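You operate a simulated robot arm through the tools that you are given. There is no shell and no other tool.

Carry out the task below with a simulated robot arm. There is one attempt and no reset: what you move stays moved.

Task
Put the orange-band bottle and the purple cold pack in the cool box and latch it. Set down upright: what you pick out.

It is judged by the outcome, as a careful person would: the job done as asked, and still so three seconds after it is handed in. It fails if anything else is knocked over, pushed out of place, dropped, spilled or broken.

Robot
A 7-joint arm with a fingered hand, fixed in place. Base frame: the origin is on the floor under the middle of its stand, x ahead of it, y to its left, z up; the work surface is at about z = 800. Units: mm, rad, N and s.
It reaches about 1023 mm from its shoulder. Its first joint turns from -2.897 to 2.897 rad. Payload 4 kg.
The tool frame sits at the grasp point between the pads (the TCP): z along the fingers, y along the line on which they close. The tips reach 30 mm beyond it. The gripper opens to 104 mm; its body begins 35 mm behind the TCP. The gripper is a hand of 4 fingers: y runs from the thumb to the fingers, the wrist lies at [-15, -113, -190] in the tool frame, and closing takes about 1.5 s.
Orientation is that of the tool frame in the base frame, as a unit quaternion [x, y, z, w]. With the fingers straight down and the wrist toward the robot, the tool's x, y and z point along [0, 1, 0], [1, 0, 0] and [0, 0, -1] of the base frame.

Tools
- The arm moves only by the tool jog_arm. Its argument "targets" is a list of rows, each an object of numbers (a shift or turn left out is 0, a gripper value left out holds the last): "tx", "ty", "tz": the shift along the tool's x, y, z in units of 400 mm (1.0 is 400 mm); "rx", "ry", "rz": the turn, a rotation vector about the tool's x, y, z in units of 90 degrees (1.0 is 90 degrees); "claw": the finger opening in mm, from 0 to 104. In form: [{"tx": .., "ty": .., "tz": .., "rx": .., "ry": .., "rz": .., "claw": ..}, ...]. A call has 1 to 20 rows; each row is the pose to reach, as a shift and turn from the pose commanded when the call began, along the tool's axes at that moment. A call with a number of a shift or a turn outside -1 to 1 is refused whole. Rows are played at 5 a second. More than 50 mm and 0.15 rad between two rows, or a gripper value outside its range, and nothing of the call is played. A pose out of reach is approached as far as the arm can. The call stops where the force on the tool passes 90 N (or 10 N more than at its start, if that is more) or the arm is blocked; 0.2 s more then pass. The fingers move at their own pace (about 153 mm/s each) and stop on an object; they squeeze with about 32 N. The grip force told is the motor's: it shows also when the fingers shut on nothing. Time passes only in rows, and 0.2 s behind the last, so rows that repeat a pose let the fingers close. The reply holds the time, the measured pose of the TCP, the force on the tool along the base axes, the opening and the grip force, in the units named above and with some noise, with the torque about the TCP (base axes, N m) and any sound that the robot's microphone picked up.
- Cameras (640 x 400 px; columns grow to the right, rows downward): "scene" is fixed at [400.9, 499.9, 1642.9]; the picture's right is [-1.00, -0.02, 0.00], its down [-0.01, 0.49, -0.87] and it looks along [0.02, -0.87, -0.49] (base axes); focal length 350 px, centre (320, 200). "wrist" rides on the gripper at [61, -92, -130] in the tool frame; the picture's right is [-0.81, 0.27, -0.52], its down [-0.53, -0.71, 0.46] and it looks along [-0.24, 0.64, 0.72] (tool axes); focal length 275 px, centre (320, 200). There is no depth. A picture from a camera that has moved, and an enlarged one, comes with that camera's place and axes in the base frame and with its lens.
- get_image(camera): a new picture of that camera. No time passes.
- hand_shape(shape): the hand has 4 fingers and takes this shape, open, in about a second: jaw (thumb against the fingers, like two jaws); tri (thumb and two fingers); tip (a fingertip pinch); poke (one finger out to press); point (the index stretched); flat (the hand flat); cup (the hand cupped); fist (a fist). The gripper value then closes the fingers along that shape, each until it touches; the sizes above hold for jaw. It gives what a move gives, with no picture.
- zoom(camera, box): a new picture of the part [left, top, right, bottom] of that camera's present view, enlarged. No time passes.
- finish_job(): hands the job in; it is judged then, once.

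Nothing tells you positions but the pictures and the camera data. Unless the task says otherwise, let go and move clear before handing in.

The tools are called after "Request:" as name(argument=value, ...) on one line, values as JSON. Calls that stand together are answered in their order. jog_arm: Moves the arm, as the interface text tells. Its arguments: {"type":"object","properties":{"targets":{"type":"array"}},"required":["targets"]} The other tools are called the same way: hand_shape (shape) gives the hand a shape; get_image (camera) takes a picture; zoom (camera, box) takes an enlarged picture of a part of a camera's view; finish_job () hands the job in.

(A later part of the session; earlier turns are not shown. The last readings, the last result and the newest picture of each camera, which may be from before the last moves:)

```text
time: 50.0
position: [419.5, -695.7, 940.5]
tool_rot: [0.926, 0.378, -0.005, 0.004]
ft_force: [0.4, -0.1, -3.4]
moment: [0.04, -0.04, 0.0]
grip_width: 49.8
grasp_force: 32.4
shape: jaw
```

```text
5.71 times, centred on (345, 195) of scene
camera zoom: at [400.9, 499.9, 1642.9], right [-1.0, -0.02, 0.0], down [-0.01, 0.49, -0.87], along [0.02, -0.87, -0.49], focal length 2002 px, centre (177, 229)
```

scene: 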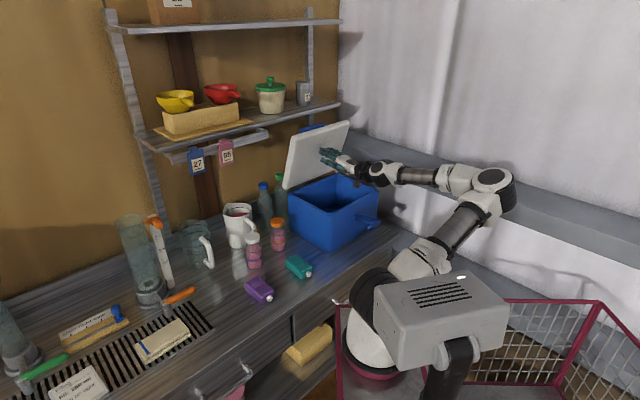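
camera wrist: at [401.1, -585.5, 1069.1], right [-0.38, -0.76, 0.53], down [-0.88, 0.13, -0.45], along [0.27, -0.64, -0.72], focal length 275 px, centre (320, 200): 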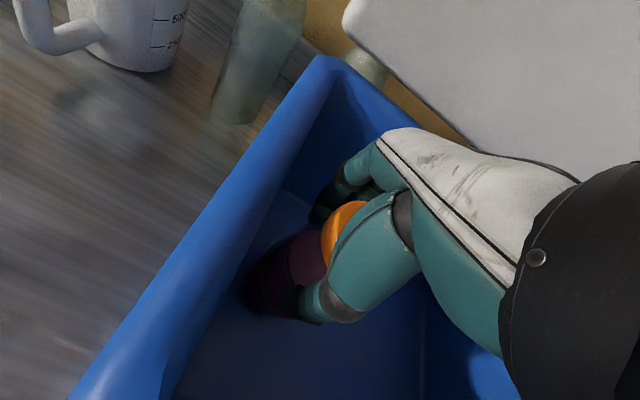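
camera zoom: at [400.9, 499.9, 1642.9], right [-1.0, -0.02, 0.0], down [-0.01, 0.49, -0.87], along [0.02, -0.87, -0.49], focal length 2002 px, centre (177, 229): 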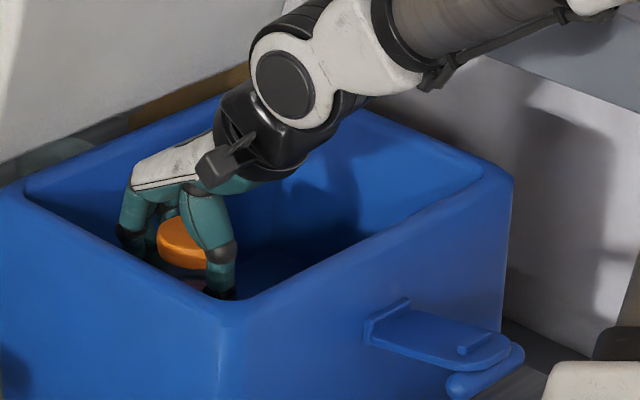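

Request:
jog_arm(targets=[{"tz": 0.008, "claw": 0}, {"tz": 0.016, "claw": 0}, {"tz": 0.024, "claw": 0}, {"tz": 0.032, "claw": 0}])

```text
time: 51.0
position: [419.9, -696.3, 928.5]
tool_rot: [0.926, 0.378, -0.005, 0.006]
ft_force: [1.4, 1.6, 16.0]
moment: [-0.01, 0.09, 0.02]
grip_width: 50.4
grasp_force: 32.1
shape: jaw
```

The jar has touched the box floor. I'll ease off the pressure, then open the fingers just enough and retreat straight up.

Request:
jog_arm(targets=[{"tz": -0.004, "claw": 0}, {"tz": -0.004, "claw": 55}, {"tz": -0.004, "claw": 65}, {"tz": -0.004, "claw": 80}, {"tz": -0.004, "claw": 80}])

Request:
get_image(camera="wrist")

```text
time: 52.2
position: [418.2, -695.8, 928.2]
tool_rot: [0.926, 0.378, -0.006, 0.003]
ft_force: [0.6, -0.4, -0.6]
moment: [-0.03, 0.0, 0.01]
grip_width: 79.6
grasp_force: 0.1
shape: jaw
```

```text
taken
camera wrist: at [400.7, -585.6, 1058.2], right [-0.38, -0.76, 0.53], down [-0.88, 0.13, -0.45], along [0.27, -0.64, -0.72], focal length 275 px, centre (320, 200)
```

wrist: 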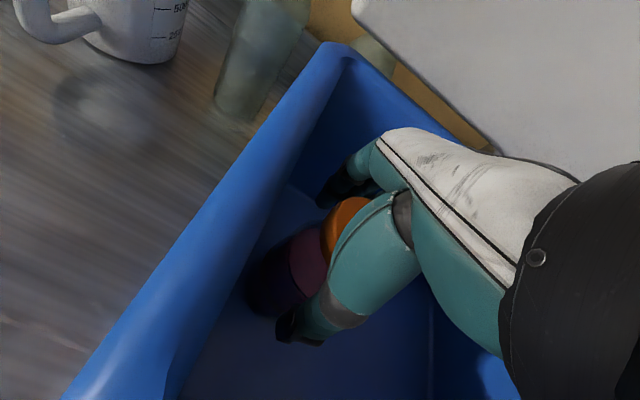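

The jar stands free and upright. I'll lift straight up out of the box and check it.

Request:
jog_arm(targets=[{"tz": -0.04, "claw": 80}, {"tz": -0.12, "claw": 80}, {"tz": -0.21, "claw": 80}, {"tz": -0.3, "claw": 80}, {"tz": -0.4, "claw": 80}, {"tz": -0.48, "claw": 80}])

Request:
get_image(camera="wrist")

Request:
zoom(camera="scene", box=[230, 170, 400, 310])

```text
time: 53.6
position: [421.8, -694.1, 1121.7]
tool_rot: [0.926, 0.378, -0.007, 0.002]
ft_force: [-0.2, -0.7, 0.7]
moment: [0.01, -0.01, 0.0]
grip_width: 79.4
grasp_force: 0.0
shape: jaw
```

```text
taken
camera wrist: at [403.6, -583.8, 1251.9], right [-0.38, -0.76, 0.53], down [-0.88, 0.13, -0.45], along [0.27, -0.64, -0.72], focal length 275 px, centre (320, 200)
```

wrist: 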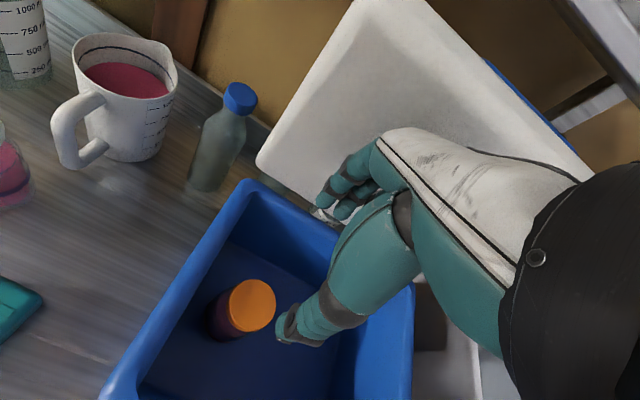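

```text
2.86 times, centred on (315, 240) of scene
camera zoom: at [400.9, 499.9, 1642.9], right [-1.0, -0.02, 0.0], down [-0.01, 0.49, -0.87], along [0.02, -0.87, -0.49], focal length 1001 px, centre (334, 86)
```

zoom: 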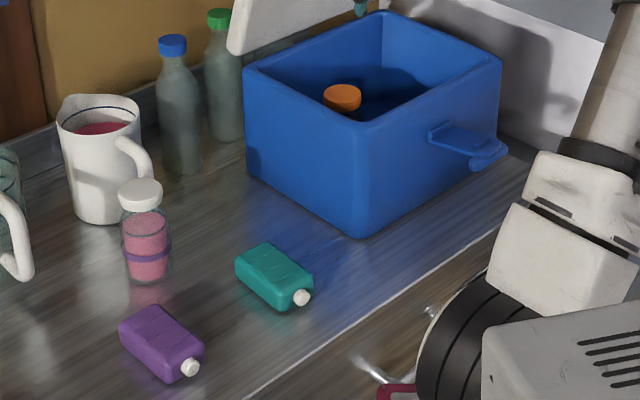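

The jar stands upright in the box and nothing else has moved. Next is the purple cold pack, which I'll look at more closely.

Request:
zoom(camera="scene", box=[235, 265, 285, 310])

Request:
zoom(camera="scene", box=[230, 225, 330, 315])

```text
8.89 times, centred on (260, 288) of scene
camera zoom: at [400.9, 499.9, 1642.9], right [-1.0, -0.02, 0.0], down [-0.01, 0.49, -0.87], along [0.02, -0.87, -0.49], focal length 3114 px, centre (853, -578)
```

zoom: 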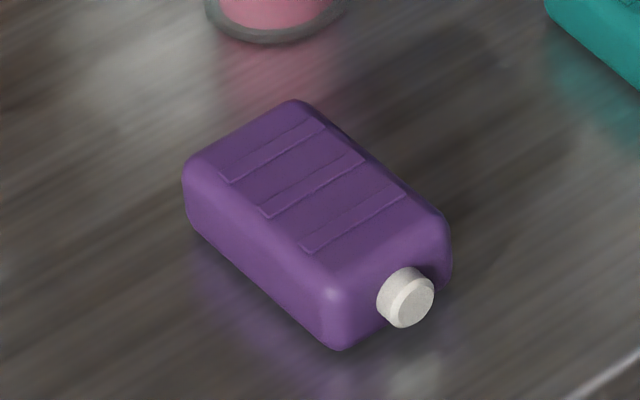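

```text
4.44 times, centred on (280, 270) of scene
camera zoom: at [400.9, 499.9, 1642.9], right [-1.0, -0.02, 0.0], down [-0.01, 0.49, -0.87], along [0.02, -0.87, -0.49], focal length 1557 px, centre (498, -111)
```

zoom: 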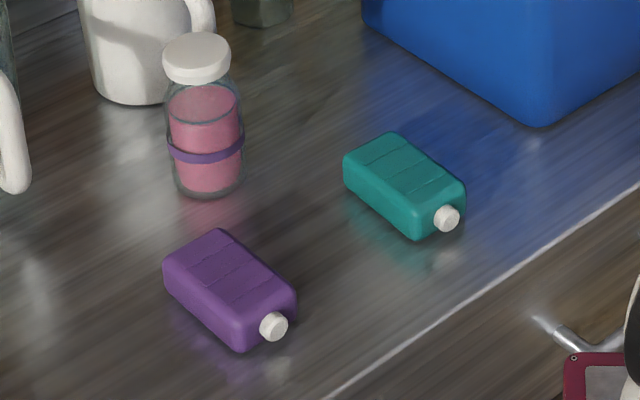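

The purple pack lies flat, about 87 × 50 × 33 mm, centred near (621, -360) with its cap toward the bench front. It rests flat by design, so I'll keep that face up. I'll move over it and turn the hand 90° to grip it across its width.

Request:
jog_arm(targets=[{"ty": -0.1}, {"tx": 0.03, "ty": -0.2, "claw": 90}, {"tx": 0.12, "ty": -0.27, "rz": -0.07}, {"tx": 0.22, "ty": -0.27, "rz": -0.16}, {"tx": 0.32, "ty": -0.27, "rz": -0.25}, {"tx": 0.42, "ty": -0.27, "rz": -0.34}, {"tx": 0.52, "ty": -0.27, "rz": -0.43}, {"tx": 0.62, "ty": -0.27, "rz": -0.52}, {"tx": 0.72, "ty": -0.27, "tz": 0.05, "rz": -0.61}, {"tx": 0.81, "ty": -0.27, "tz": 0.1, "rz": -0.7}, {"tx": 0.9, "ty": -0.27, "tz": 0.15, "rz": -0.79}, {"tx": 0.9386, "ty": -0.27, "tz": 0.2, "rz": -0.88}, {"tx": 0.9386, "ty": -0.27, "tz": 0.25, "rz": -0.95}, {"tx": 0.9386, "ty": -0.27, "tz": 0.304, "rz": -1.0}, {"tx": 0.9386, "ty": -0.27, "tz": 0.304, "rz": -1.0}])

Request:
get_image(camera="wrist")

Request:
get_image(camera="scene")

```text
time: 56.8
position: [612.5, -354.3, 994.4]
tool_rot: [0.387, 0.922, -0.007, -0.001]
ft_force: [-0.4, 0.3, 1.0]
moment: [0.0, 0.02, 0.01]
grip_width: 89.8
grasp_force: 0.0
shape: jaw
```

```text
taken
camera wrist: at [506.3, -373.7, 1125.6], right [0.77, -0.38, 0.51], down [-0.14, -0.88, -0.45], along [0.62, 0.27, -0.73], focal length 275 px, centre (320, 200)
```

wrist: 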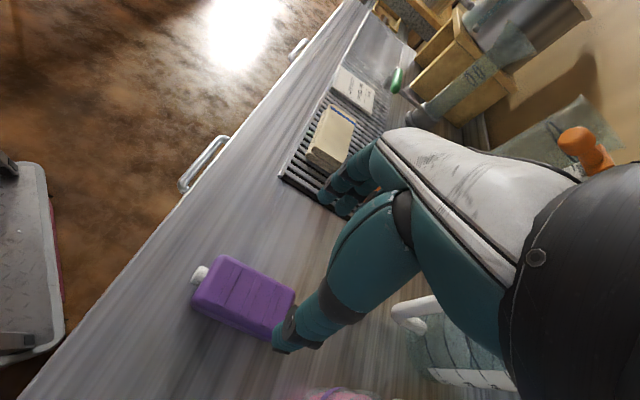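

```text
taken
```

scene: 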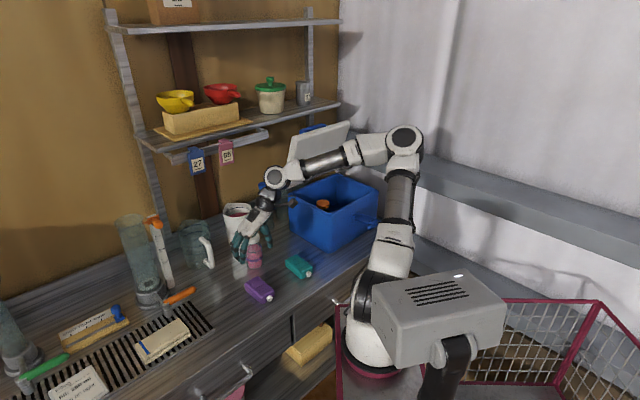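

Request:
zoom(camera="wrist", box=[170, 230, 330, 360])

Request:
zoom(camera="scene", box=[215, 180, 305, 310])

```text
3.08 times, centred on (250, 295) of wrist
camera zoom: at [506.3, -373.7, 1125.6], right [0.77, -0.38, 0.51], down [-0.14, -0.88, -0.45], along [0.62, 0.27, -0.73], focal length 847 px, centre (535, -92)
```

zoom: 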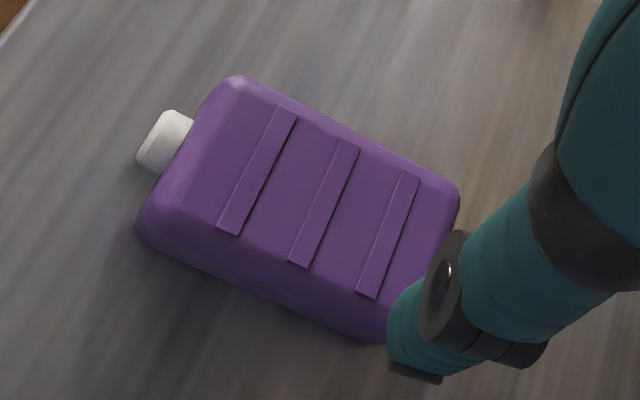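

```text
3.08 times, centred on (260, 245) of scene
camera zoom: at [400.9, 499.9, 1642.9], right [-1.0, -0.02, 0.0], down [-0.01, 0.49, -0.87], along [0.02, -0.87, -0.49], focal length 1078 px, centre (505, 62)
```

zoom: 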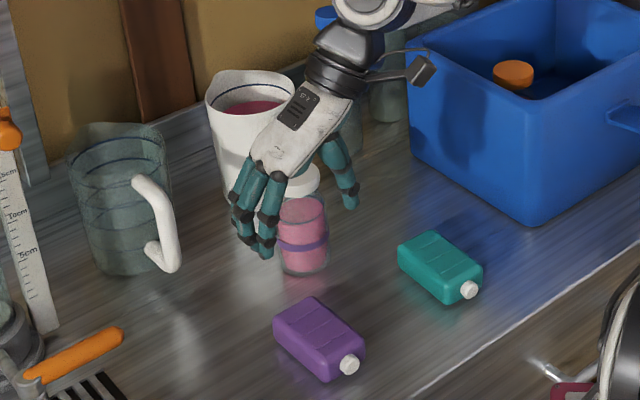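

The pack's centre is within a few millimetres of the TCP, turned about 5° relative to the hand. I'll correct the turn and descend.

Request:
jog_arm(targets=[{"tz": 0.08, "rz": -0.05}, {"tz": 0.16, "rz": -0.05}, {"tz": 0.24, "rz": -0.05}, {"tz": 0.29, "rz": -0.05}])

Request:
get_image(camera="wrist")

Request:
zoom(camera="scene", box=[215, 200, 305, 310])

```text
time: 57.8
position: [611.4, -355.9, 877.3]
tool_rot: [0.351, 0.936, -0.006, -0.002]
ft_force: [0.1, -0.9, 0.2]
moment: [-0.01, -0.03, -0.04]
grip_width: 89.6
grasp_force: 0.1
shape: jaw
```

```text
taken
camera wrist: at [507.1, -383.2, 1008.5], right [0.8, -0.32, 0.51], down [-0.07, -0.89, -0.45], along [0.6, 0.32, -0.73], focal length 275 px, centre (320, 200)
```

wrist: 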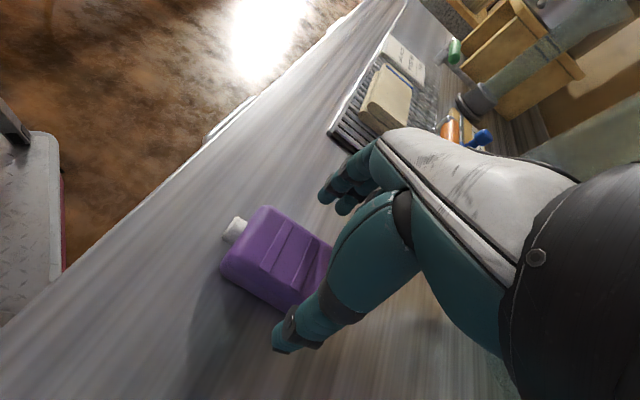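

```text
3.64 times, centred on (260, 255) of scene
camera zoom: at [400.9, 499.9, 1642.9], right [-1.0, -0.02, 0.0], down [-0.01, 0.49, -0.87], along [0.02, -0.87, -0.49], focal length 1274 px, centre (538, 0)
```

zoom: 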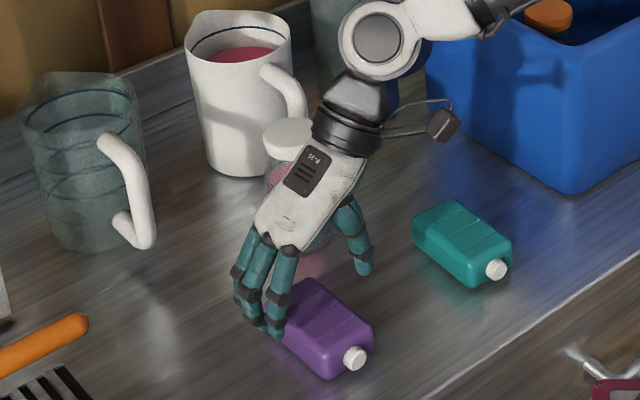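

Request:
zoom(camera="wrist", box=[200, 160, 380, 320])

Request:
zoom(camera="scene", box=[240, 240, 290, 300])

```text
2.50 times, centred on (290, 240) of wrist
camera zoom: at [507.1, -383.2, 1008.5], right [0.8, -0.32, 0.51], down [-0.07, -0.89, -0.45], along [0.6, 0.32, -0.73], focal length 688 px, centre (395, 100)
```

zoom: 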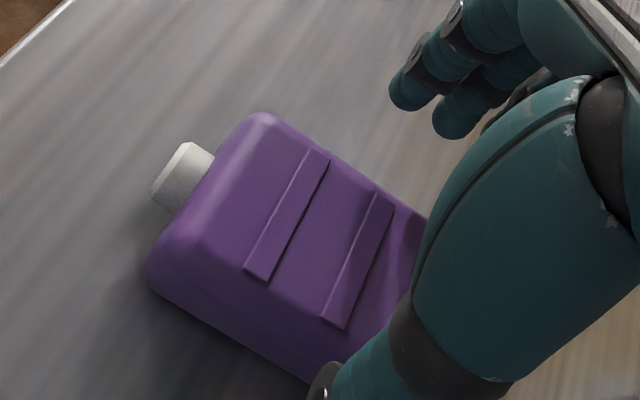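

```text
6.67 times, centred on (265, 270) of scene
camera zoom: at [400.9, 499.9, 1642.9], right [-1.0, -0.02, 0.0], down [-0.01, 0.49, -0.87], along [0.02, -0.87, -0.49], focal length 2335 px, centre (687, -267)
```

zoom: 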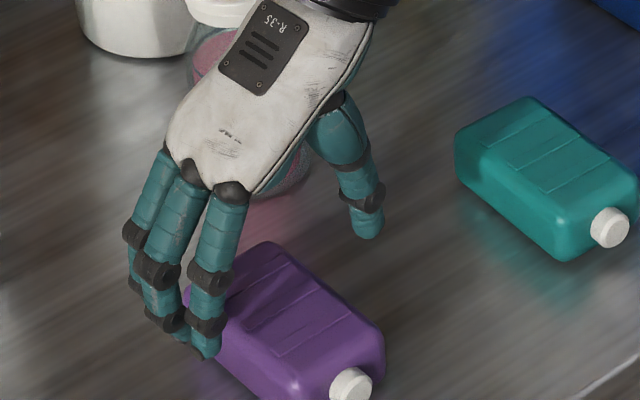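

Centred well. I'll shift 8 mm so the fingers straddle the pack's middle, descend to mid-thickness, and close.

Request:
jog_arm(targets=[{"tx": 0.02, "tz": 0.03}, {"tx": 0.02, "tz": 0.06}, {"tx": 0.02, "tz": 0.078}, {"tx": 0.02, "tz": 0.078, "claw": 70}, {"tx": 0.02, "tz": 0.078, "claw": 60}, {"tx": 0.02, "tz": 0.078, "claw": 50}, {"tx": 0.02, "tz": 0.078, "claw": 0}, {"tx": 0.02, "tz": 0.078, "claw": 0}, {"tx": 0.02, "tz": 0.078, "claw": 0}])

Request:
get_image(camera="wrist")

Request:
zoom(camera="scene", box=[235, 230, 295, 305])

```text
time: 59.8
position: [605.2, -352.2, 846.4]
tool_rot: [0.352, 0.936, -0.007, -0.002]
ft_force: [0.3, -0.1, -0.5]
moment: [0.0, 0.03, -0.01]
grip_width: 51.6
grasp_force: 32.1
shape: jaw
```

```text
taken
camera wrist: at [501.0, -377.8, 977.7], right [0.8, -0.32, 0.51], down [-0.07, -0.89, -0.45], along [0.6, 0.32, -0.73], focal length 275 px, centre (320, 200)
```

wrist: 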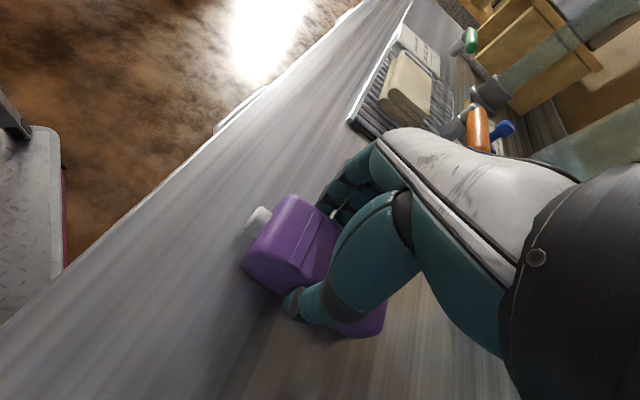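

```text
5.33 times, centred on (265, 268) of scene
camera zoom: at [400.9, 499.9, 1642.9], right [-1.0, -0.02, 0.0], down [-0.01, 0.49, -0.87], along [0.02, -0.87, -0.49], focal length 1868 px, centre (613, -160)
```

zoom: 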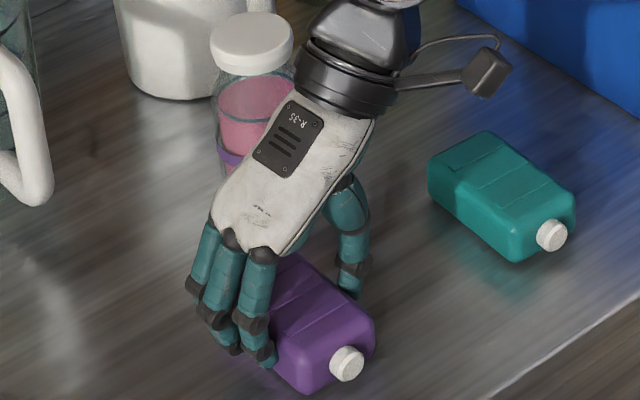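

The grip is firm across the pack's width, so I'll lift it slightly and check.

Request:
jog_arm(targets=[{"tz": -0.02, "claw": 0}, {"tz": -0.06, "claw": 0}, {"tz": -0.1, "claw": 0}, {"tz": -0.1, "claw": 0}])

Request:
get_image(camera="wrist")

Request:
zoom(camera="scene", box=[235, 210, 305, 305])

```text
time: 60.8
position: [605.7, -351.1, 885.9]
tool_rot: [0.351, 0.936, -0.007, -0.002]
ft_force: [0.4, 0.2, -1.1]
moment: [0.04, 0.06, -0.03]
grip_width: 51.7
grasp_force: 32.3
shape: jaw
```

```text
taken
camera wrist: at [501.5, -377.7, 1018.3], right [0.8, -0.32, 0.51], down [-0.07, -0.89, -0.45], along [0.6, 0.32, -0.73], focal length 275 px, centre (320, 200)
```

wrist: 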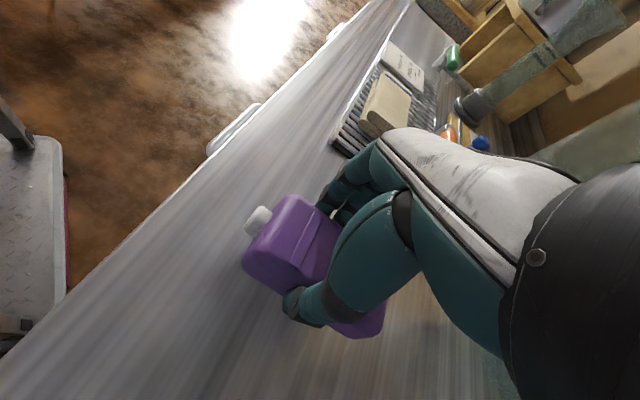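

```text
4.21 times, centred on (270, 258) of scene
camera zoom: at [400.9, 499.9, 1642.9], right [-1.0, -0.02, 0.0], down [-0.01, 0.49, -0.87], along [0.02, -0.87, -0.49], focal length 1475 px, centre (530, -42)
```

zoom: 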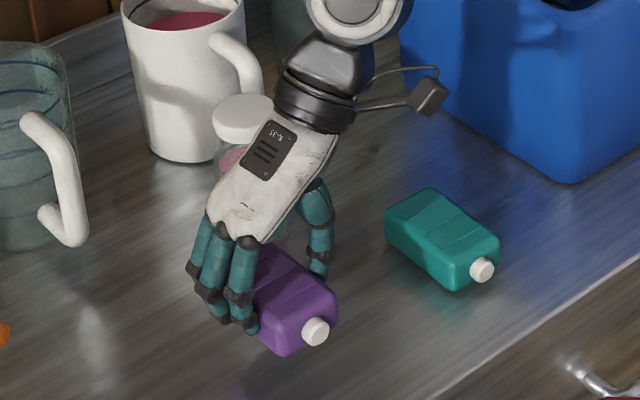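

The pack is held level. I'll raise it above the rim and carry it toward the box, turning the hand back gradually as it goes.

Request:
jog_arm(targets=[{"tz": -0.09, "claw": 0}, {"tz": -0.18, "claw": 0}, {"tz": -0.27, "claw": 0}, {"tz": -0.36, "claw": 0}, {"tx": 0.0048, "ty": -0.0747, "tz": -0.435, "claw": 0}, {"tx": -0.0087, "ty": -0.1756, "tz": -0.435, "rz": 0.08, "claw": 0}, {"tx": -0.0222, "ty": -0.2765, "tz": -0.435, "rz": 0.16, "claw": 0}, {"tx": -0.0356, "ty": -0.3773, "tz": -0.435, "rz": 0.24, "claw": 0}, {"tx": -0.0491, "ty": -0.4783, "tz": -0.435, "rz": 0.32, "claw": 0}, {"tx": -0.0626, "ty": -0.5792, "tz": -0.435, "rz": 0.4, "claw": 0}, {"tx": -0.0761, "ty": -0.68, "tz": -0.435, "rz": 0.48, "claw": 0}, {"tx": -0.0779, "ty": -0.73, "tz": -0.435, "rz": 0.56, "claw": 0}])

Request:
get_image(camera="wrist")

Request:
get_image(camera="scene")

```text
time: 63.4
position: [437.3, -590.6, 1064.5]
tool_rot: [0.717, 0.697, -0.006, 0.0]
ft_force: [0.1, 0.5, -2.3]
moment: [0.02, 0.0, 0.02]
grip_width: 51.6
grasp_force: 32.2
shape: jaw
```

```text
taken
camera wrist: at [349.8, -524.2, 1194.7], right [0.26, -0.81, 0.52], down [-0.73, -0.52, -0.44], along [0.63, -0.27, -0.73], focal length 275 px, centre (320, 200)
```

wrist: 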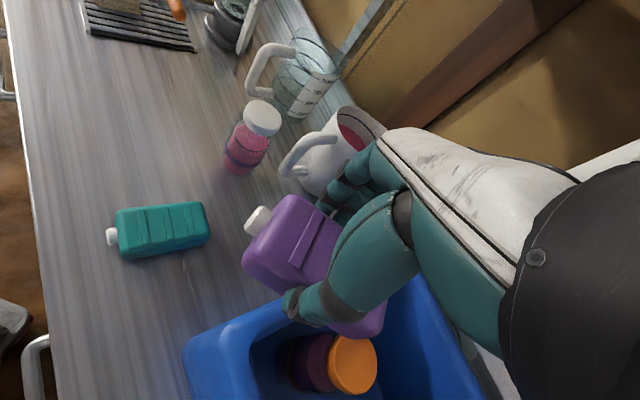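

```text
taken
```

scene: 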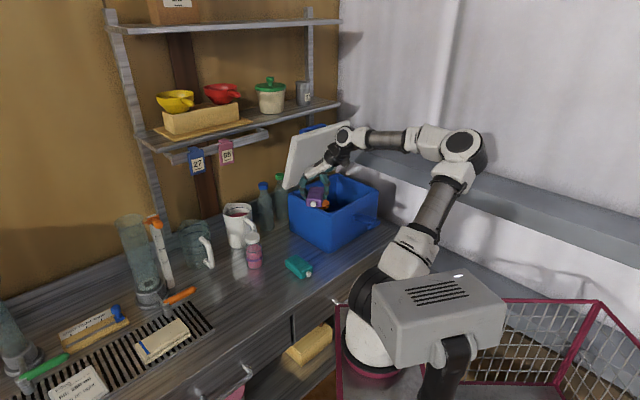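

Request:
jog_arm(targets=[{"tx": -0.0637, "ty": -0.0598, "rz": 0.08, "claw": 0}, {"tx": -0.136, "ty": -0.1105, "rz": 0.16, "claw": 0}, {"tx": -0.2083, "ty": -0.1612, "rz": 0.24, "claw": 0}, {"tx": -0.2807, "ty": -0.212, "rz": 0.32, "claw": 0}, {"tx": -0.3615, "ty": -0.2535, "rz": 0.4, "claw": 0}, {"tx": -0.4375, "ty": -0.2734, "rz": 0.48, "claw": 0}, {"tx": -0.4717, "ty": -0.2369, "rz": 0.48, "claw": 0}, {"tx": -0.5, "ty": -0.2067, "tz": 0.005, "rz": 0.48, "claw": 0}])

Request:
get_image(camera="wrist")

Request:
zoom(camera="scene", box=[270, 100, 410, 250])

```text
time: 65.2
position: [350.4, -786.1, 1065.4]
tool_rot: [0.923, 0.385, -0.006, 0.003]
ft_force: [0.4, 0.6, -2.1]
moment: [0.03, -0.02, -0.02]
grip_width: 51.8
grasp_force: 31.9
shape: jaw
```

```text
taken
camera wrist: at [330.8, -677.8, 1194.9], right [-0.37, -0.76, 0.53], down [-0.89, 0.12, -0.45], along [0.28, -0.63, -0.72], focal length 275 px, centre (320, 200)
```

wrist: 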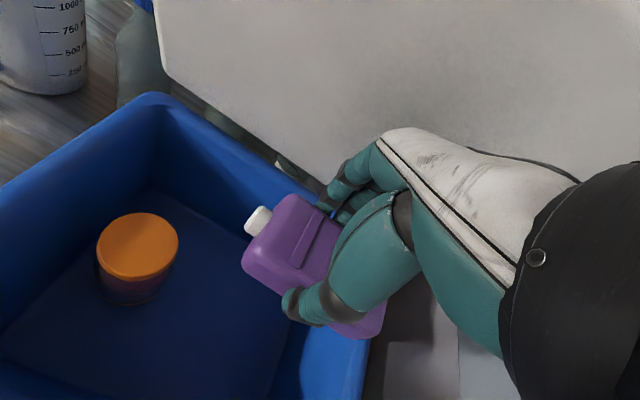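

```text
2.67 times, centred on (340, 175) of scene
camera zoom: at [400.9, 499.9, 1642.9], right [-1.0, -0.02, 0.0], down [-0.01, 0.49, -0.87], along [0.02, -0.87, -0.49], focal length 934 px, centre (267, 267)
```

zoom: 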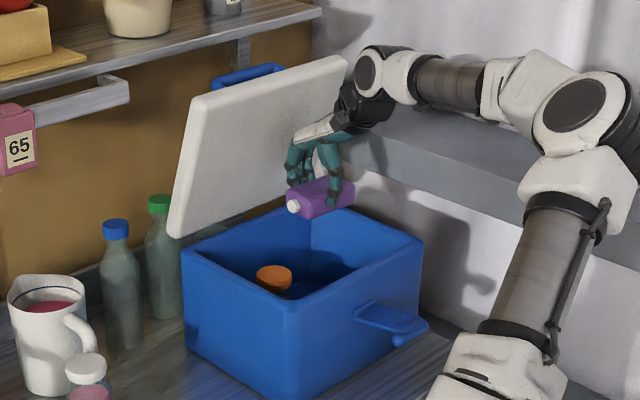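

The pack is over the right part of the box, clear of the jar. I'll lower it in stages.

Request:
jog_arm(targets=[{"tz": 0.08, "claw": 0}, {"tz": 0.16, "claw": 0}, {"tz": 0.24, "claw": 0}, {"tz": 0.3, "claw": 0}])

Request:
get_image(camera="wrist")

Request:
zoom(camera="scene", box=[290, 140, 400, 250])

```text
time: 66.2
position: [350.2, -789.7, 944.2]
tool_rot: [0.923, 0.385, -0.005, 0.003]
ft_force: [0.6, 0.1, -1.9]
moment: [0.0, -0.01, 0.03]
grip_width: 51.3
grasp_force: 31.6
shape: jaw
```

```text
taken
camera wrist: at [329.5, -678.8, 1074.8], right [-0.37, -0.76, 0.53], down [-0.89, 0.12, -0.45], along [0.28, -0.63, -0.72], focal length 275 px, centre (320, 200)
```

wrist: 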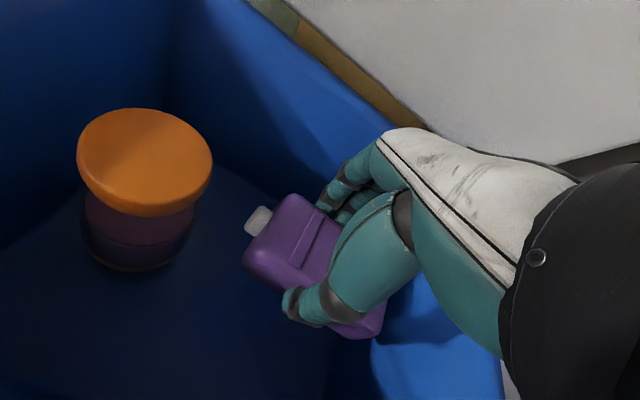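

```text
3.64 times, centred on (345, 195) of scene
camera zoom: at [400.9, 499.9, 1642.9], right [-1.0, -0.02, 0.0], down [-0.01, 0.49, -0.87], along [0.02, -0.87, -0.49], focal length 1274 px, centre (229, 218)
```

zoom: 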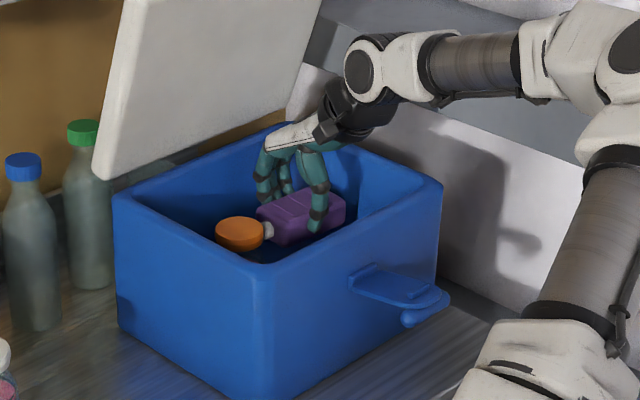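

Request:
jog_arm(targets=[{"tz": 0.05, "claw": 0}, {"tz": 0.1, "claw": 0}, {"tz": 0.145, "claw": 0}])

Request:
get_image(camera="wrist")

Request:
zoom(camera="scene", box=[310, 160, 400, 240])

```text
time: 67.0
position: [348.6, -788.3, 887.7]
tool_rot: [0.923, 0.385, -0.006, 0.004]
ft_force: [0.2, 0.3, -2.7]
moment: [0.03, -0.02, 0.06]
grip_width: 51.6
grasp_force: 32.2
shape: jaw
```

```text
taken
camera wrist: at [329.0, -679.0, 1017.2], right [-0.37, -0.76, 0.53], down [-0.89, 0.12, -0.45], along [0.28, -0.63, -0.72], focal length 275 px, centre (320, 200)
```

wrist: 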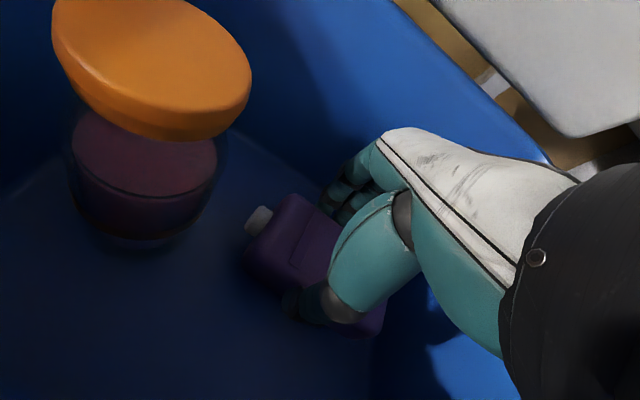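

```text
5.00 times, centred on (355, 200) of scene
camera zoom: at [400.9, 499.9, 1642.9], right [-1.0, -0.02, 0.0], down [-0.01, 0.49, -0.87], along [0.02, -0.87, -0.49], focal length 1751 px, centre (145, 200)
```

zoom: 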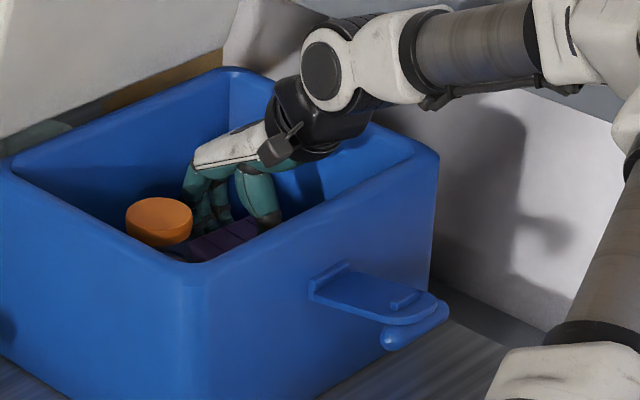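

Request:
jog_arm(targets=[{"tz": 0.0075, "claw": 0}, {"tz": 0.015, "claw": 0}, {"tz": 0.0225, "claw": 0}, {"tz": 0.03, "claw": 0}])

```text
time: 68.0
position: [349.2, -789.6, 875.5]
tool_rot: [0.923, 0.385, -0.006, 0.003]
ft_force: [0.4, -0.2, -2.3]
moment: [-0.03, -0.02, -0.01]
grip_width: 51.6
grasp_force: 32.1
shape: jaw
```

Request:
jog_arm(targets=[{"tz": 0.006, "claw": 0}, {"tz": 0.012, "claw": 0}])

```text
time: 68.6
position: [348.1, -789.7, 870.8]
tool_rot: [0.923, 0.385, -0.006, 0.003]
ft_force: [-1.2, 1.2, -1.4]
moment: [0.02, 0.04, -0.01]
grip_width: 51.8
grasp_force: 32.1
shape: jaw
```

Request:
jog_arm(targets=[{"tz": 0.005, "claw": 0}, {"tz": 0.01, "claw": 0}])

```text
time: 69.2
position: [349.0, -788.7, 868.4]
tool_rot: [0.923, 0.384, -0.006, 0.006]
ft_force: [-1.1, 1.6, 18.8]
moment: [0.2, 0.23, 0.02]
grip_width: 51.9
grasp_force: 32.6
shape: jaw
```

The pack has touched the floor. I'll ease off, open the fingers gently, and rise.

Request:
jog_arm(targets=[{"tz": -0.005, "claw": 0}, {"tz": -0.005, "claw": 56}, {"tz": -0.005, "claw": 64}, {"tz": -0.005, "claw": 74}, {"tz": -0.005, "claw": 74}])

Request:
get_image(camera="wrist")

```text
time: 70.4
position: [348.6, -790.1, 869.4]
tool_rot: [0.923, 0.386, -0.006, 0.002]
ft_force: [0.3, -0.1, 0.2]
moment: [0.0, 0.01, 0.02]
grip_width: 73.9
grasp_force: 0.2
shape: jaw
```

```text
taken
camera wrist: at [329.0, -679.5, 998.2], right [-0.37, -0.76, 0.53], down [-0.89, 0.12, -0.45], along [0.28, -0.63, -0.72], focal length 275 px, centre (320, 200)
```

wrist: 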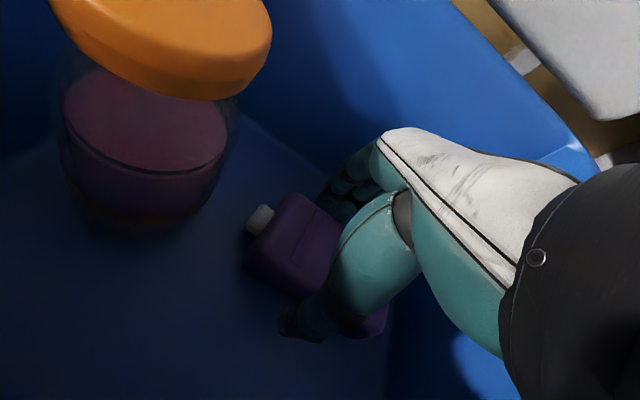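

Request:
jog_arm(targets=[{"tz": -0.03, "claw": 74}, {"tz": -0.1, "claw": 74}, {"tz": -0.19, "claw": 74}, {"tz": -0.28, "claw": 74}, {"tz": -0.37, "claw": 74}, {"tz": -0.46, "claw": 74}, {"tz": -0.55, "claw": 74}])

Request:
get_image(camera="wrist")

Request:
zoom(camera="scene", box=[270, 100, 410, 250])

```text
time: 72.0
position: [351.0, -787.6, 1089.2]
tool_rot: [0.923, 0.385, -0.006, 0.003]
ft_force: [0.5, -1.1, -0.9]
moment: [0.01, -0.04, -0.02]
grip_width: 73.9
grasp_force: 0.1
shape: jaw
```

```text
taken
camera wrist: at [331.0, -678.0, 1218.5], right [-0.37, -0.76, 0.53], down [-0.89, 0.12, -0.45], along [0.28, -0.63, -0.72], focal length 275 px, centre (320, 200)
```

wrist: 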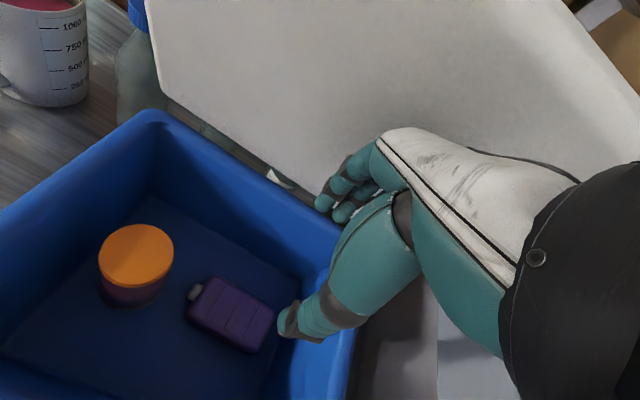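

```text
2.67 times, centred on (340, 175) of scene
camera zoom: at [400.9, 499.9, 1642.9], right [-1.0, -0.02, 0.0], down [-0.01, 0.49, -0.87], along [0.02, -0.87, -0.49], focal length 934 px, centre (267, 267)
```

zoom: 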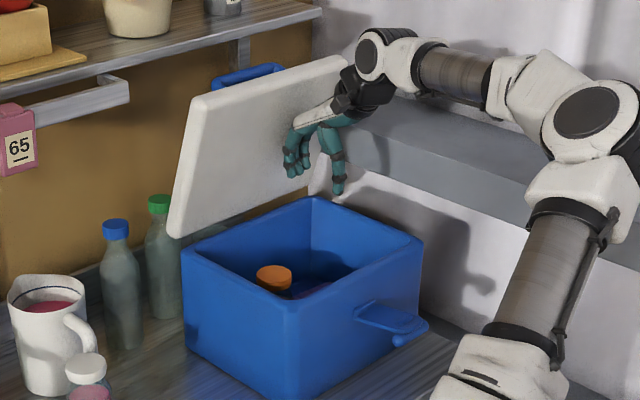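

The jar stands upright on the left and the pack lies flat on the right, both below the rim. To close the lid, I'll back out in front of it and rise so I can see its top edge.

Request:
jog_arm(targets=[{"ty": -0.1, "claw": 74}, {"ty": -0.2, "claw": 74}, {"ty": -0.27, "tz": -0.05}, {"ty": -0.27, "tz": -0.14, "tx": 0.05}, {"ty": -0.27, "tz": -0.22, "tx": 0.12}, {"ty": -0.27, "tz": -0.29, "tx": 0.2}, {"ty": -0.27, "tz": -0.35, "tx": 0.28}, {"ty": -0.27, "tz": -0.36, "tx": 0.37}, {"ty": -0.27, "tz": -0.36, "tx": 0.4}])

Request:
get_image(camera="wrist")

Request:
zoom(camera="scene", box=[260, 90, 400, 250])

```text
time: 74.0
position: [388.2, -595.2, 1230.2]
tool_rot: [0.923, 0.384, -0.006, 0.003]
ft_force: [-0.2, -0.4, 0.5]
moment: [0.01, -0.03, -0.03]
grip_width: 73.9
grasp_force: 0.1
shape: jaw
```

```text
taken
camera wrist: at [367.7, -485.4, 1359.6], right [-0.37, -0.76, 0.53], down [-0.89, 0.12, -0.45], along [0.28, -0.63, -0.72], focal length 275 px, centre (320, 200)
```

wrist: 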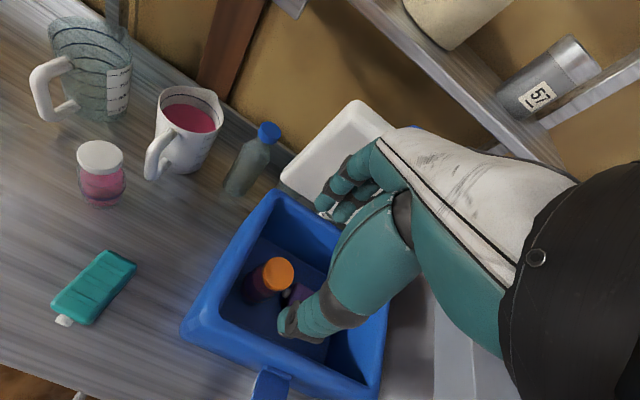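

```text
2.50 times, centred on (330, 170) of scene
camera zoom: at [400.9, 499.9, 1642.9], right [-1.0, -0.02, 0.0], down [-0.01, 0.49, -0.87], along [0.02, -0.87, -0.49], focal length 876 px, centre (295, 275)
```

zoom: 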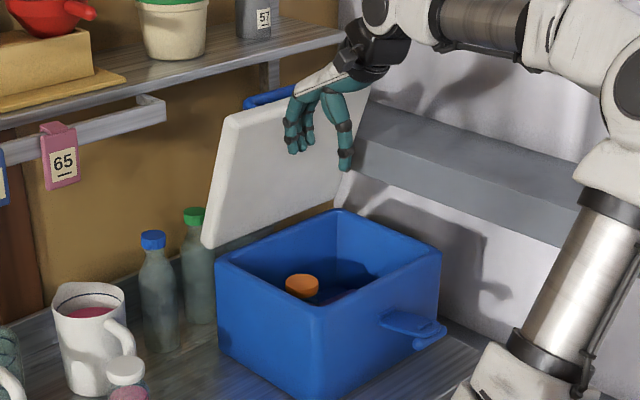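

Request:
zoom(camera="wrist", box=[270, 80, 430, 210])

Request:
zoom(camera="scene", box=[295, 110, 360, 165])

```text
3.08 times, centred on (350, 145) of wrist
camera zoom: at [367.7, -485.4, 1359.6], right [-0.37, -0.76, 0.53], down [-0.89, 0.12, -0.45], along [0.28, -0.63, -0.72], focal length 847 px, centre (228, 369)
```

zoom: 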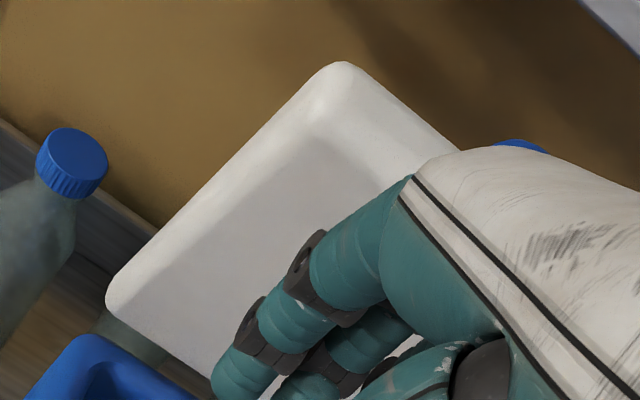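

```text
7.27 times, centred on (328, 138) of scene
camera zoom: at [400.9, 499.9, 1642.9], right [-1.0, -0.02, 0.0], down [-0.01, 0.49, -0.87], along [0.02, -0.87, -0.49], focal length 2547 px, centre (266, 654)
```

zoom: 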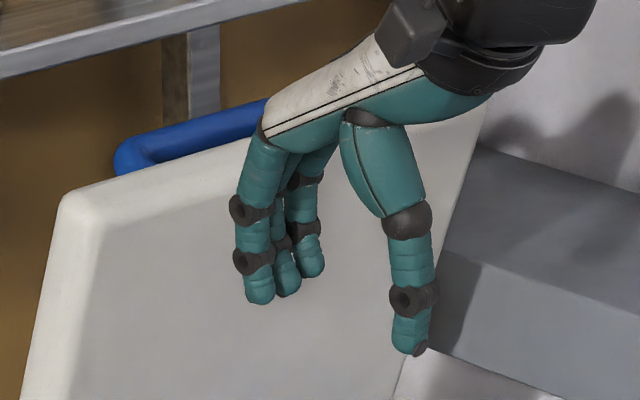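

The open lid leans at about 68°, with its top edge near e2 850–875 and z 1205–1220, just left of and below the shelf edge. I'll approach with the hand tilted about 40° and hook the lid's edge left of the handle, thumb in front and fingers behind.

Request:
jog_arm(targets=[{"tx": 0.002, "ty": 0.038, "tz": -0.022, "rx": -0.074, "claw": 104}, {"tx": 0.004, "ty": 0.077, "tz": -0.043, "rx": -0.148, "claw": 104}, {"tx": 0.007, "ty": 0.115, "tz": -0.065, "rx": -0.222, "claw": 104}, {"tx": 0.009, "ty": 0.153, "tz": -0.087, "rx": -0.296, "claw": 104}, {"tx": 0.012, "ty": 0.192, "tz": -0.108, "rx": -0.37, "claw": 104}, {"tx": 0.014, "ty": 0.23, "tz": -0.13, "rx": -0.444, "claw": 104}, {"tx": 0.014, "ty": 0.23, "tz": -0.13, "rx": -0.444, "claw": 104}])

Request:
get_image(camera="wrist")

Request:
zoom(camera="scene", box=[270, 80, 390, 200])

```text
time: 75.6
position: [457.8, -656.2, 1281.6]
tool_rot: [0.866, 0.364, 0.126, 0.319]
ft_force: [0.9, 0.8, 0.1]
moment: [-0.03, 0.0, -0.02]
grip_width: 103.7
grasp_force: 0.1
shape: jaw
```

```text
taken
camera wrist: at [392.8, -503.3, 1322.0], right [-0.65, -0.48, 0.58], down [-0.56, -0.21, -0.8], along [0.51, -0.85, -0.14], focal length 275 px, centre (320, 200)
```

wrist: 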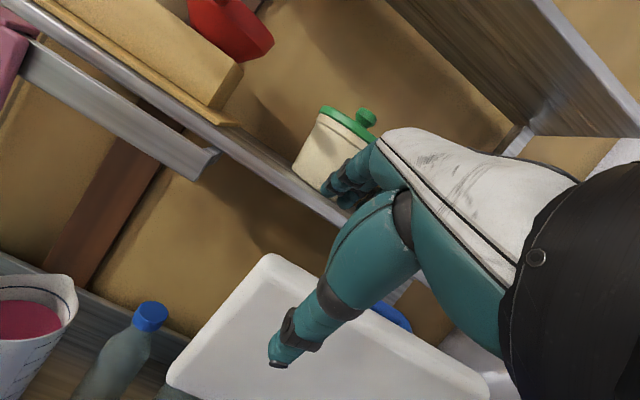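

```text
3.33 times, centred on (330, 140) of scene
camera zoom: at [400.9, 499.9, 1642.9], right [-1.0, -0.02, 0.0], down [-0.01, 0.49, -0.87], along [0.02, -0.87, -0.49], focal length 1168 px, centre (287, 400)
```

zoom: 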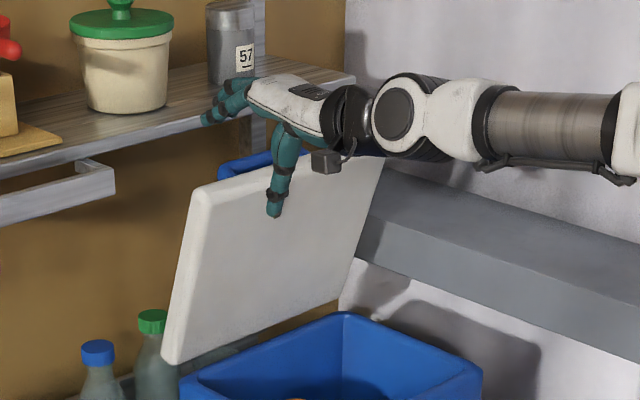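

The geometry matches my estimate. I'll advance slowly along the finger direction so the lid edge enters the open hand.

Request:
jog_arm(targets=[{"tz": 0.05, "claw": 104}, {"tz": 0.1, "claw": 104}, {"tz": 0.15, "claw": 104}, {"tz": 0.19, "claw": 104}])

Request:
get_image(camera="wrist")

Request:
zoom(camera="scene", box=[280, 90, 370, 175])

```text
time: 76.6
position: [492.4, -690.8, 1224.4]
tool_rot: [0.867, 0.364, 0.126, 0.317]
ft_force: [0.8, -0.2, 0.6]
moment: [0.01, -0.01, -0.01]
grip_width: 103.9
grasp_force: 0.1
shape: jaw
```

```text
taken
camera wrist: at [427.0, -537.9, 1264.4], right [-0.65, -0.48, 0.58], down [-0.56, -0.21, -0.8], along [0.51, -0.85, -0.14], focal length 275 px, centre (320, 200)
```

wrist: 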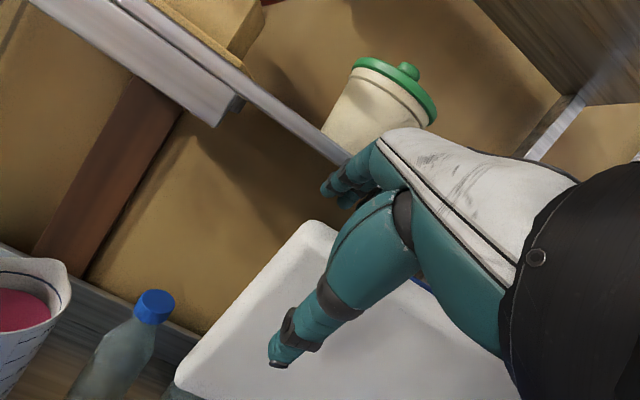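

```text
4.71 times, centred on (325, 132) of scene
camera zoom: at [400.9, 499.9, 1642.9], right [-1.0, -0.02, 0.0], down [-0.01, 0.49, -0.87], along [0.02, -0.87, -0.49], focal length 1648 px, centre (296, 518)
```

zoom: 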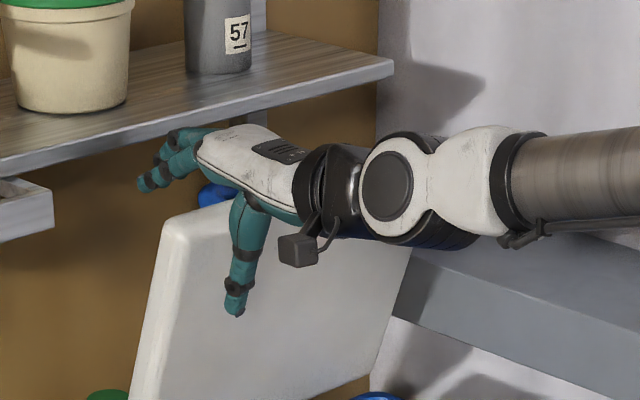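

Request:
jog_arm(targets=[{"tz": 0.025, "claw": 104}, {"tz": 0.05, "claw": 104}, {"tz": 0.075, "claw": 104}])

Request:
get_image(camera="wrist")

Request:
zoom(camera="scene", box=[285, 95, 355, 165])

```text
time: 77.4
position: [504.6, -705.3, 1200.0]
tool_rot: [0.867, 0.363, 0.126, 0.318]
ft_force: [-0.2, -0.2, 0.2]
moment: [-0.02, 0.01, 0.0]
grip_width: 103.7
grasp_force: 0.0
shape: jaw
```

```text
taken
camera wrist: at [440.4, -551.9, 1241.0], right [-0.65, -0.48, 0.58], down [-0.56, -0.21, -0.8], along [0.51, -0.85, -0.14], focal length 275 px, centre (320, 200)
```

wrist: 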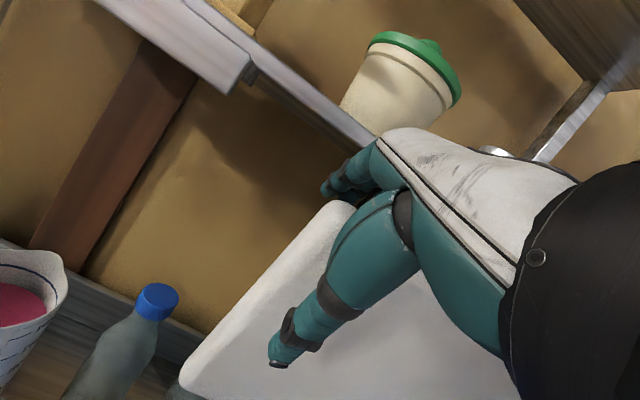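

```text
5.71 times, centred on (320, 130) of scene
camera zoom: at [400.9, 499.9, 1642.9], right [-1.0, -0.02, 0.0], down [-0.01, 0.49, -0.87], along [0.02, -0.87, -0.49], focal length 2002 px, centre (320, 600)
```

zoom: 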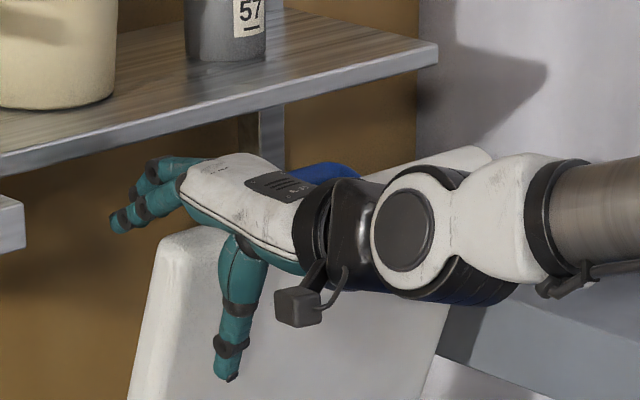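

Fingers are behind and thumb in front of the lid edge, with no contact yet. I'll go a little deeper and close loosely to about 60 mm to capture the edge without squeezing it.

Request:
jog_arm(targets=[{"tz": 0.016, "claw": 104}, {"tz": 0.032, "claw": 104}, {"tz": 0.032, "claw": 90}, {"tz": 0.032, "claw": 75}, {"tz": 0.032, "claw": 62}, {"tz": 0.032, "claw": 62}])

Request:
get_image(camera="wrist")

Request:
zoom(camera="scene", box=[285, 95, 355, 165])

```text
time: 78.8
position: [511.6, -710.4, 1191.2]
tool_rot: [0.866, 0.364, 0.127, 0.318]
ft_force: [-0.3, 0.1, 0.3]
moment: [0.03, 0.0, -0.02]
grip_width: 62.4
grasp_force: 0.1
shape: jaw
```

```text
taken
camera wrist: at [445.9, -557.6, 1231.3], right [-0.65, -0.48, 0.58], down [-0.56, -0.21, -0.8], along [0.51, -0.85, -0.14], focal length 275 px, centre (320, 200)
```

wrist: 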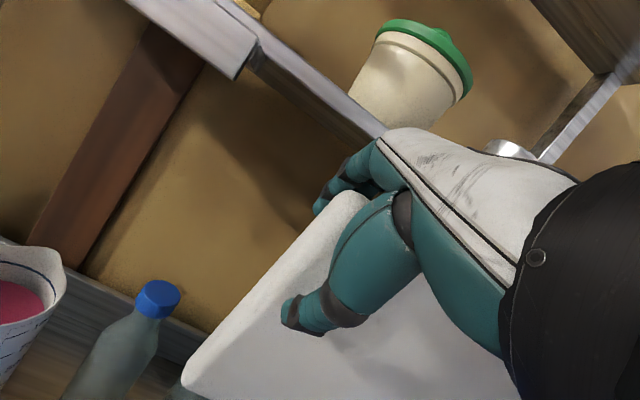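

```text
5.71 times, centred on (320, 130) of scene
camera zoom: at [400.9, 499.9, 1642.9], right [-1.0, -0.02, 0.0], down [-0.01, 0.49, -0.87], along [0.02, -0.87, -0.49], focal length 2002 px, centre (320, 600)
```

zoom: 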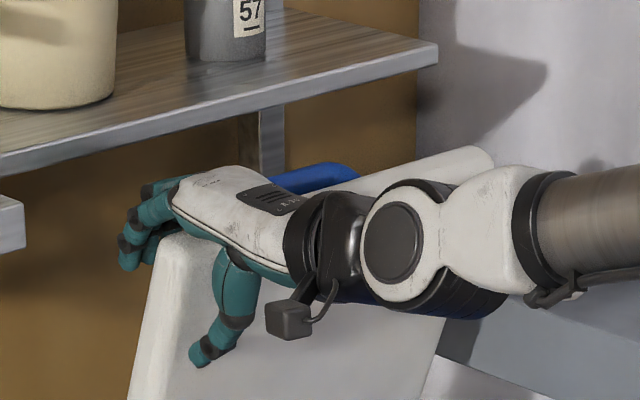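

The lid edge is captured. I'll pull it forward slowly, following the hinge arc.

Request:
jog_arm(targets=[{"ty": -0.0224, "tz": -0.0123, "claw": 62}, {"ty": -0.0455, "tz": -0.0237, "claw": 62}, {"ty": -0.0703, "tz": -0.033, "rx": -0.011, "claw": 62}, {"ty": -0.0986, "tz": -0.0438, "rx": -0.022, "claw": 62}])

Request:
get_image(camera="wrist")

Request:
zoom(camera="scene", box=[275, 95, 375, 195])

```text
time: 79.8
position: [481.5, -681.1, 1178.7]
tool_rot: [0.861, 0.362, 0.132, 0.333]
ft_force: [-2.6, 2.2, -0.5]
moment: [0.1, 0.08, -0.02]
grip_width: 63.5
grasp_force: 0.1
shape: jaw
```

```text
taken
camera wrist: at [415.2, -527.6, 1214.5], right [-0.67, -0.47, 0.58], down [-0.54, -0.23, -0.81], along [0.51, -0.85, -0.1], focal length 275 px, centre (320, 200)
```

wrist: 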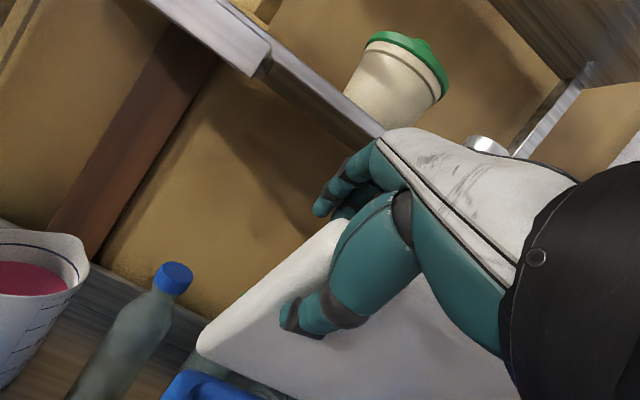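

```text
4.00 times, centred on (325, 145) of scene
camera zoom: at [400.9, 499.9, 1642.9], right [-1.0, -0.02, 0.0], down [-0.01, 0.49, -0.87], along [0.02, -0.87, -0.49], focal length 1401 px, centre (300, 420)
```

zoom: 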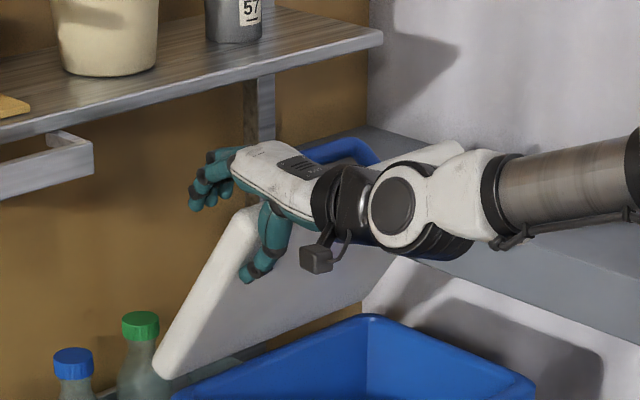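

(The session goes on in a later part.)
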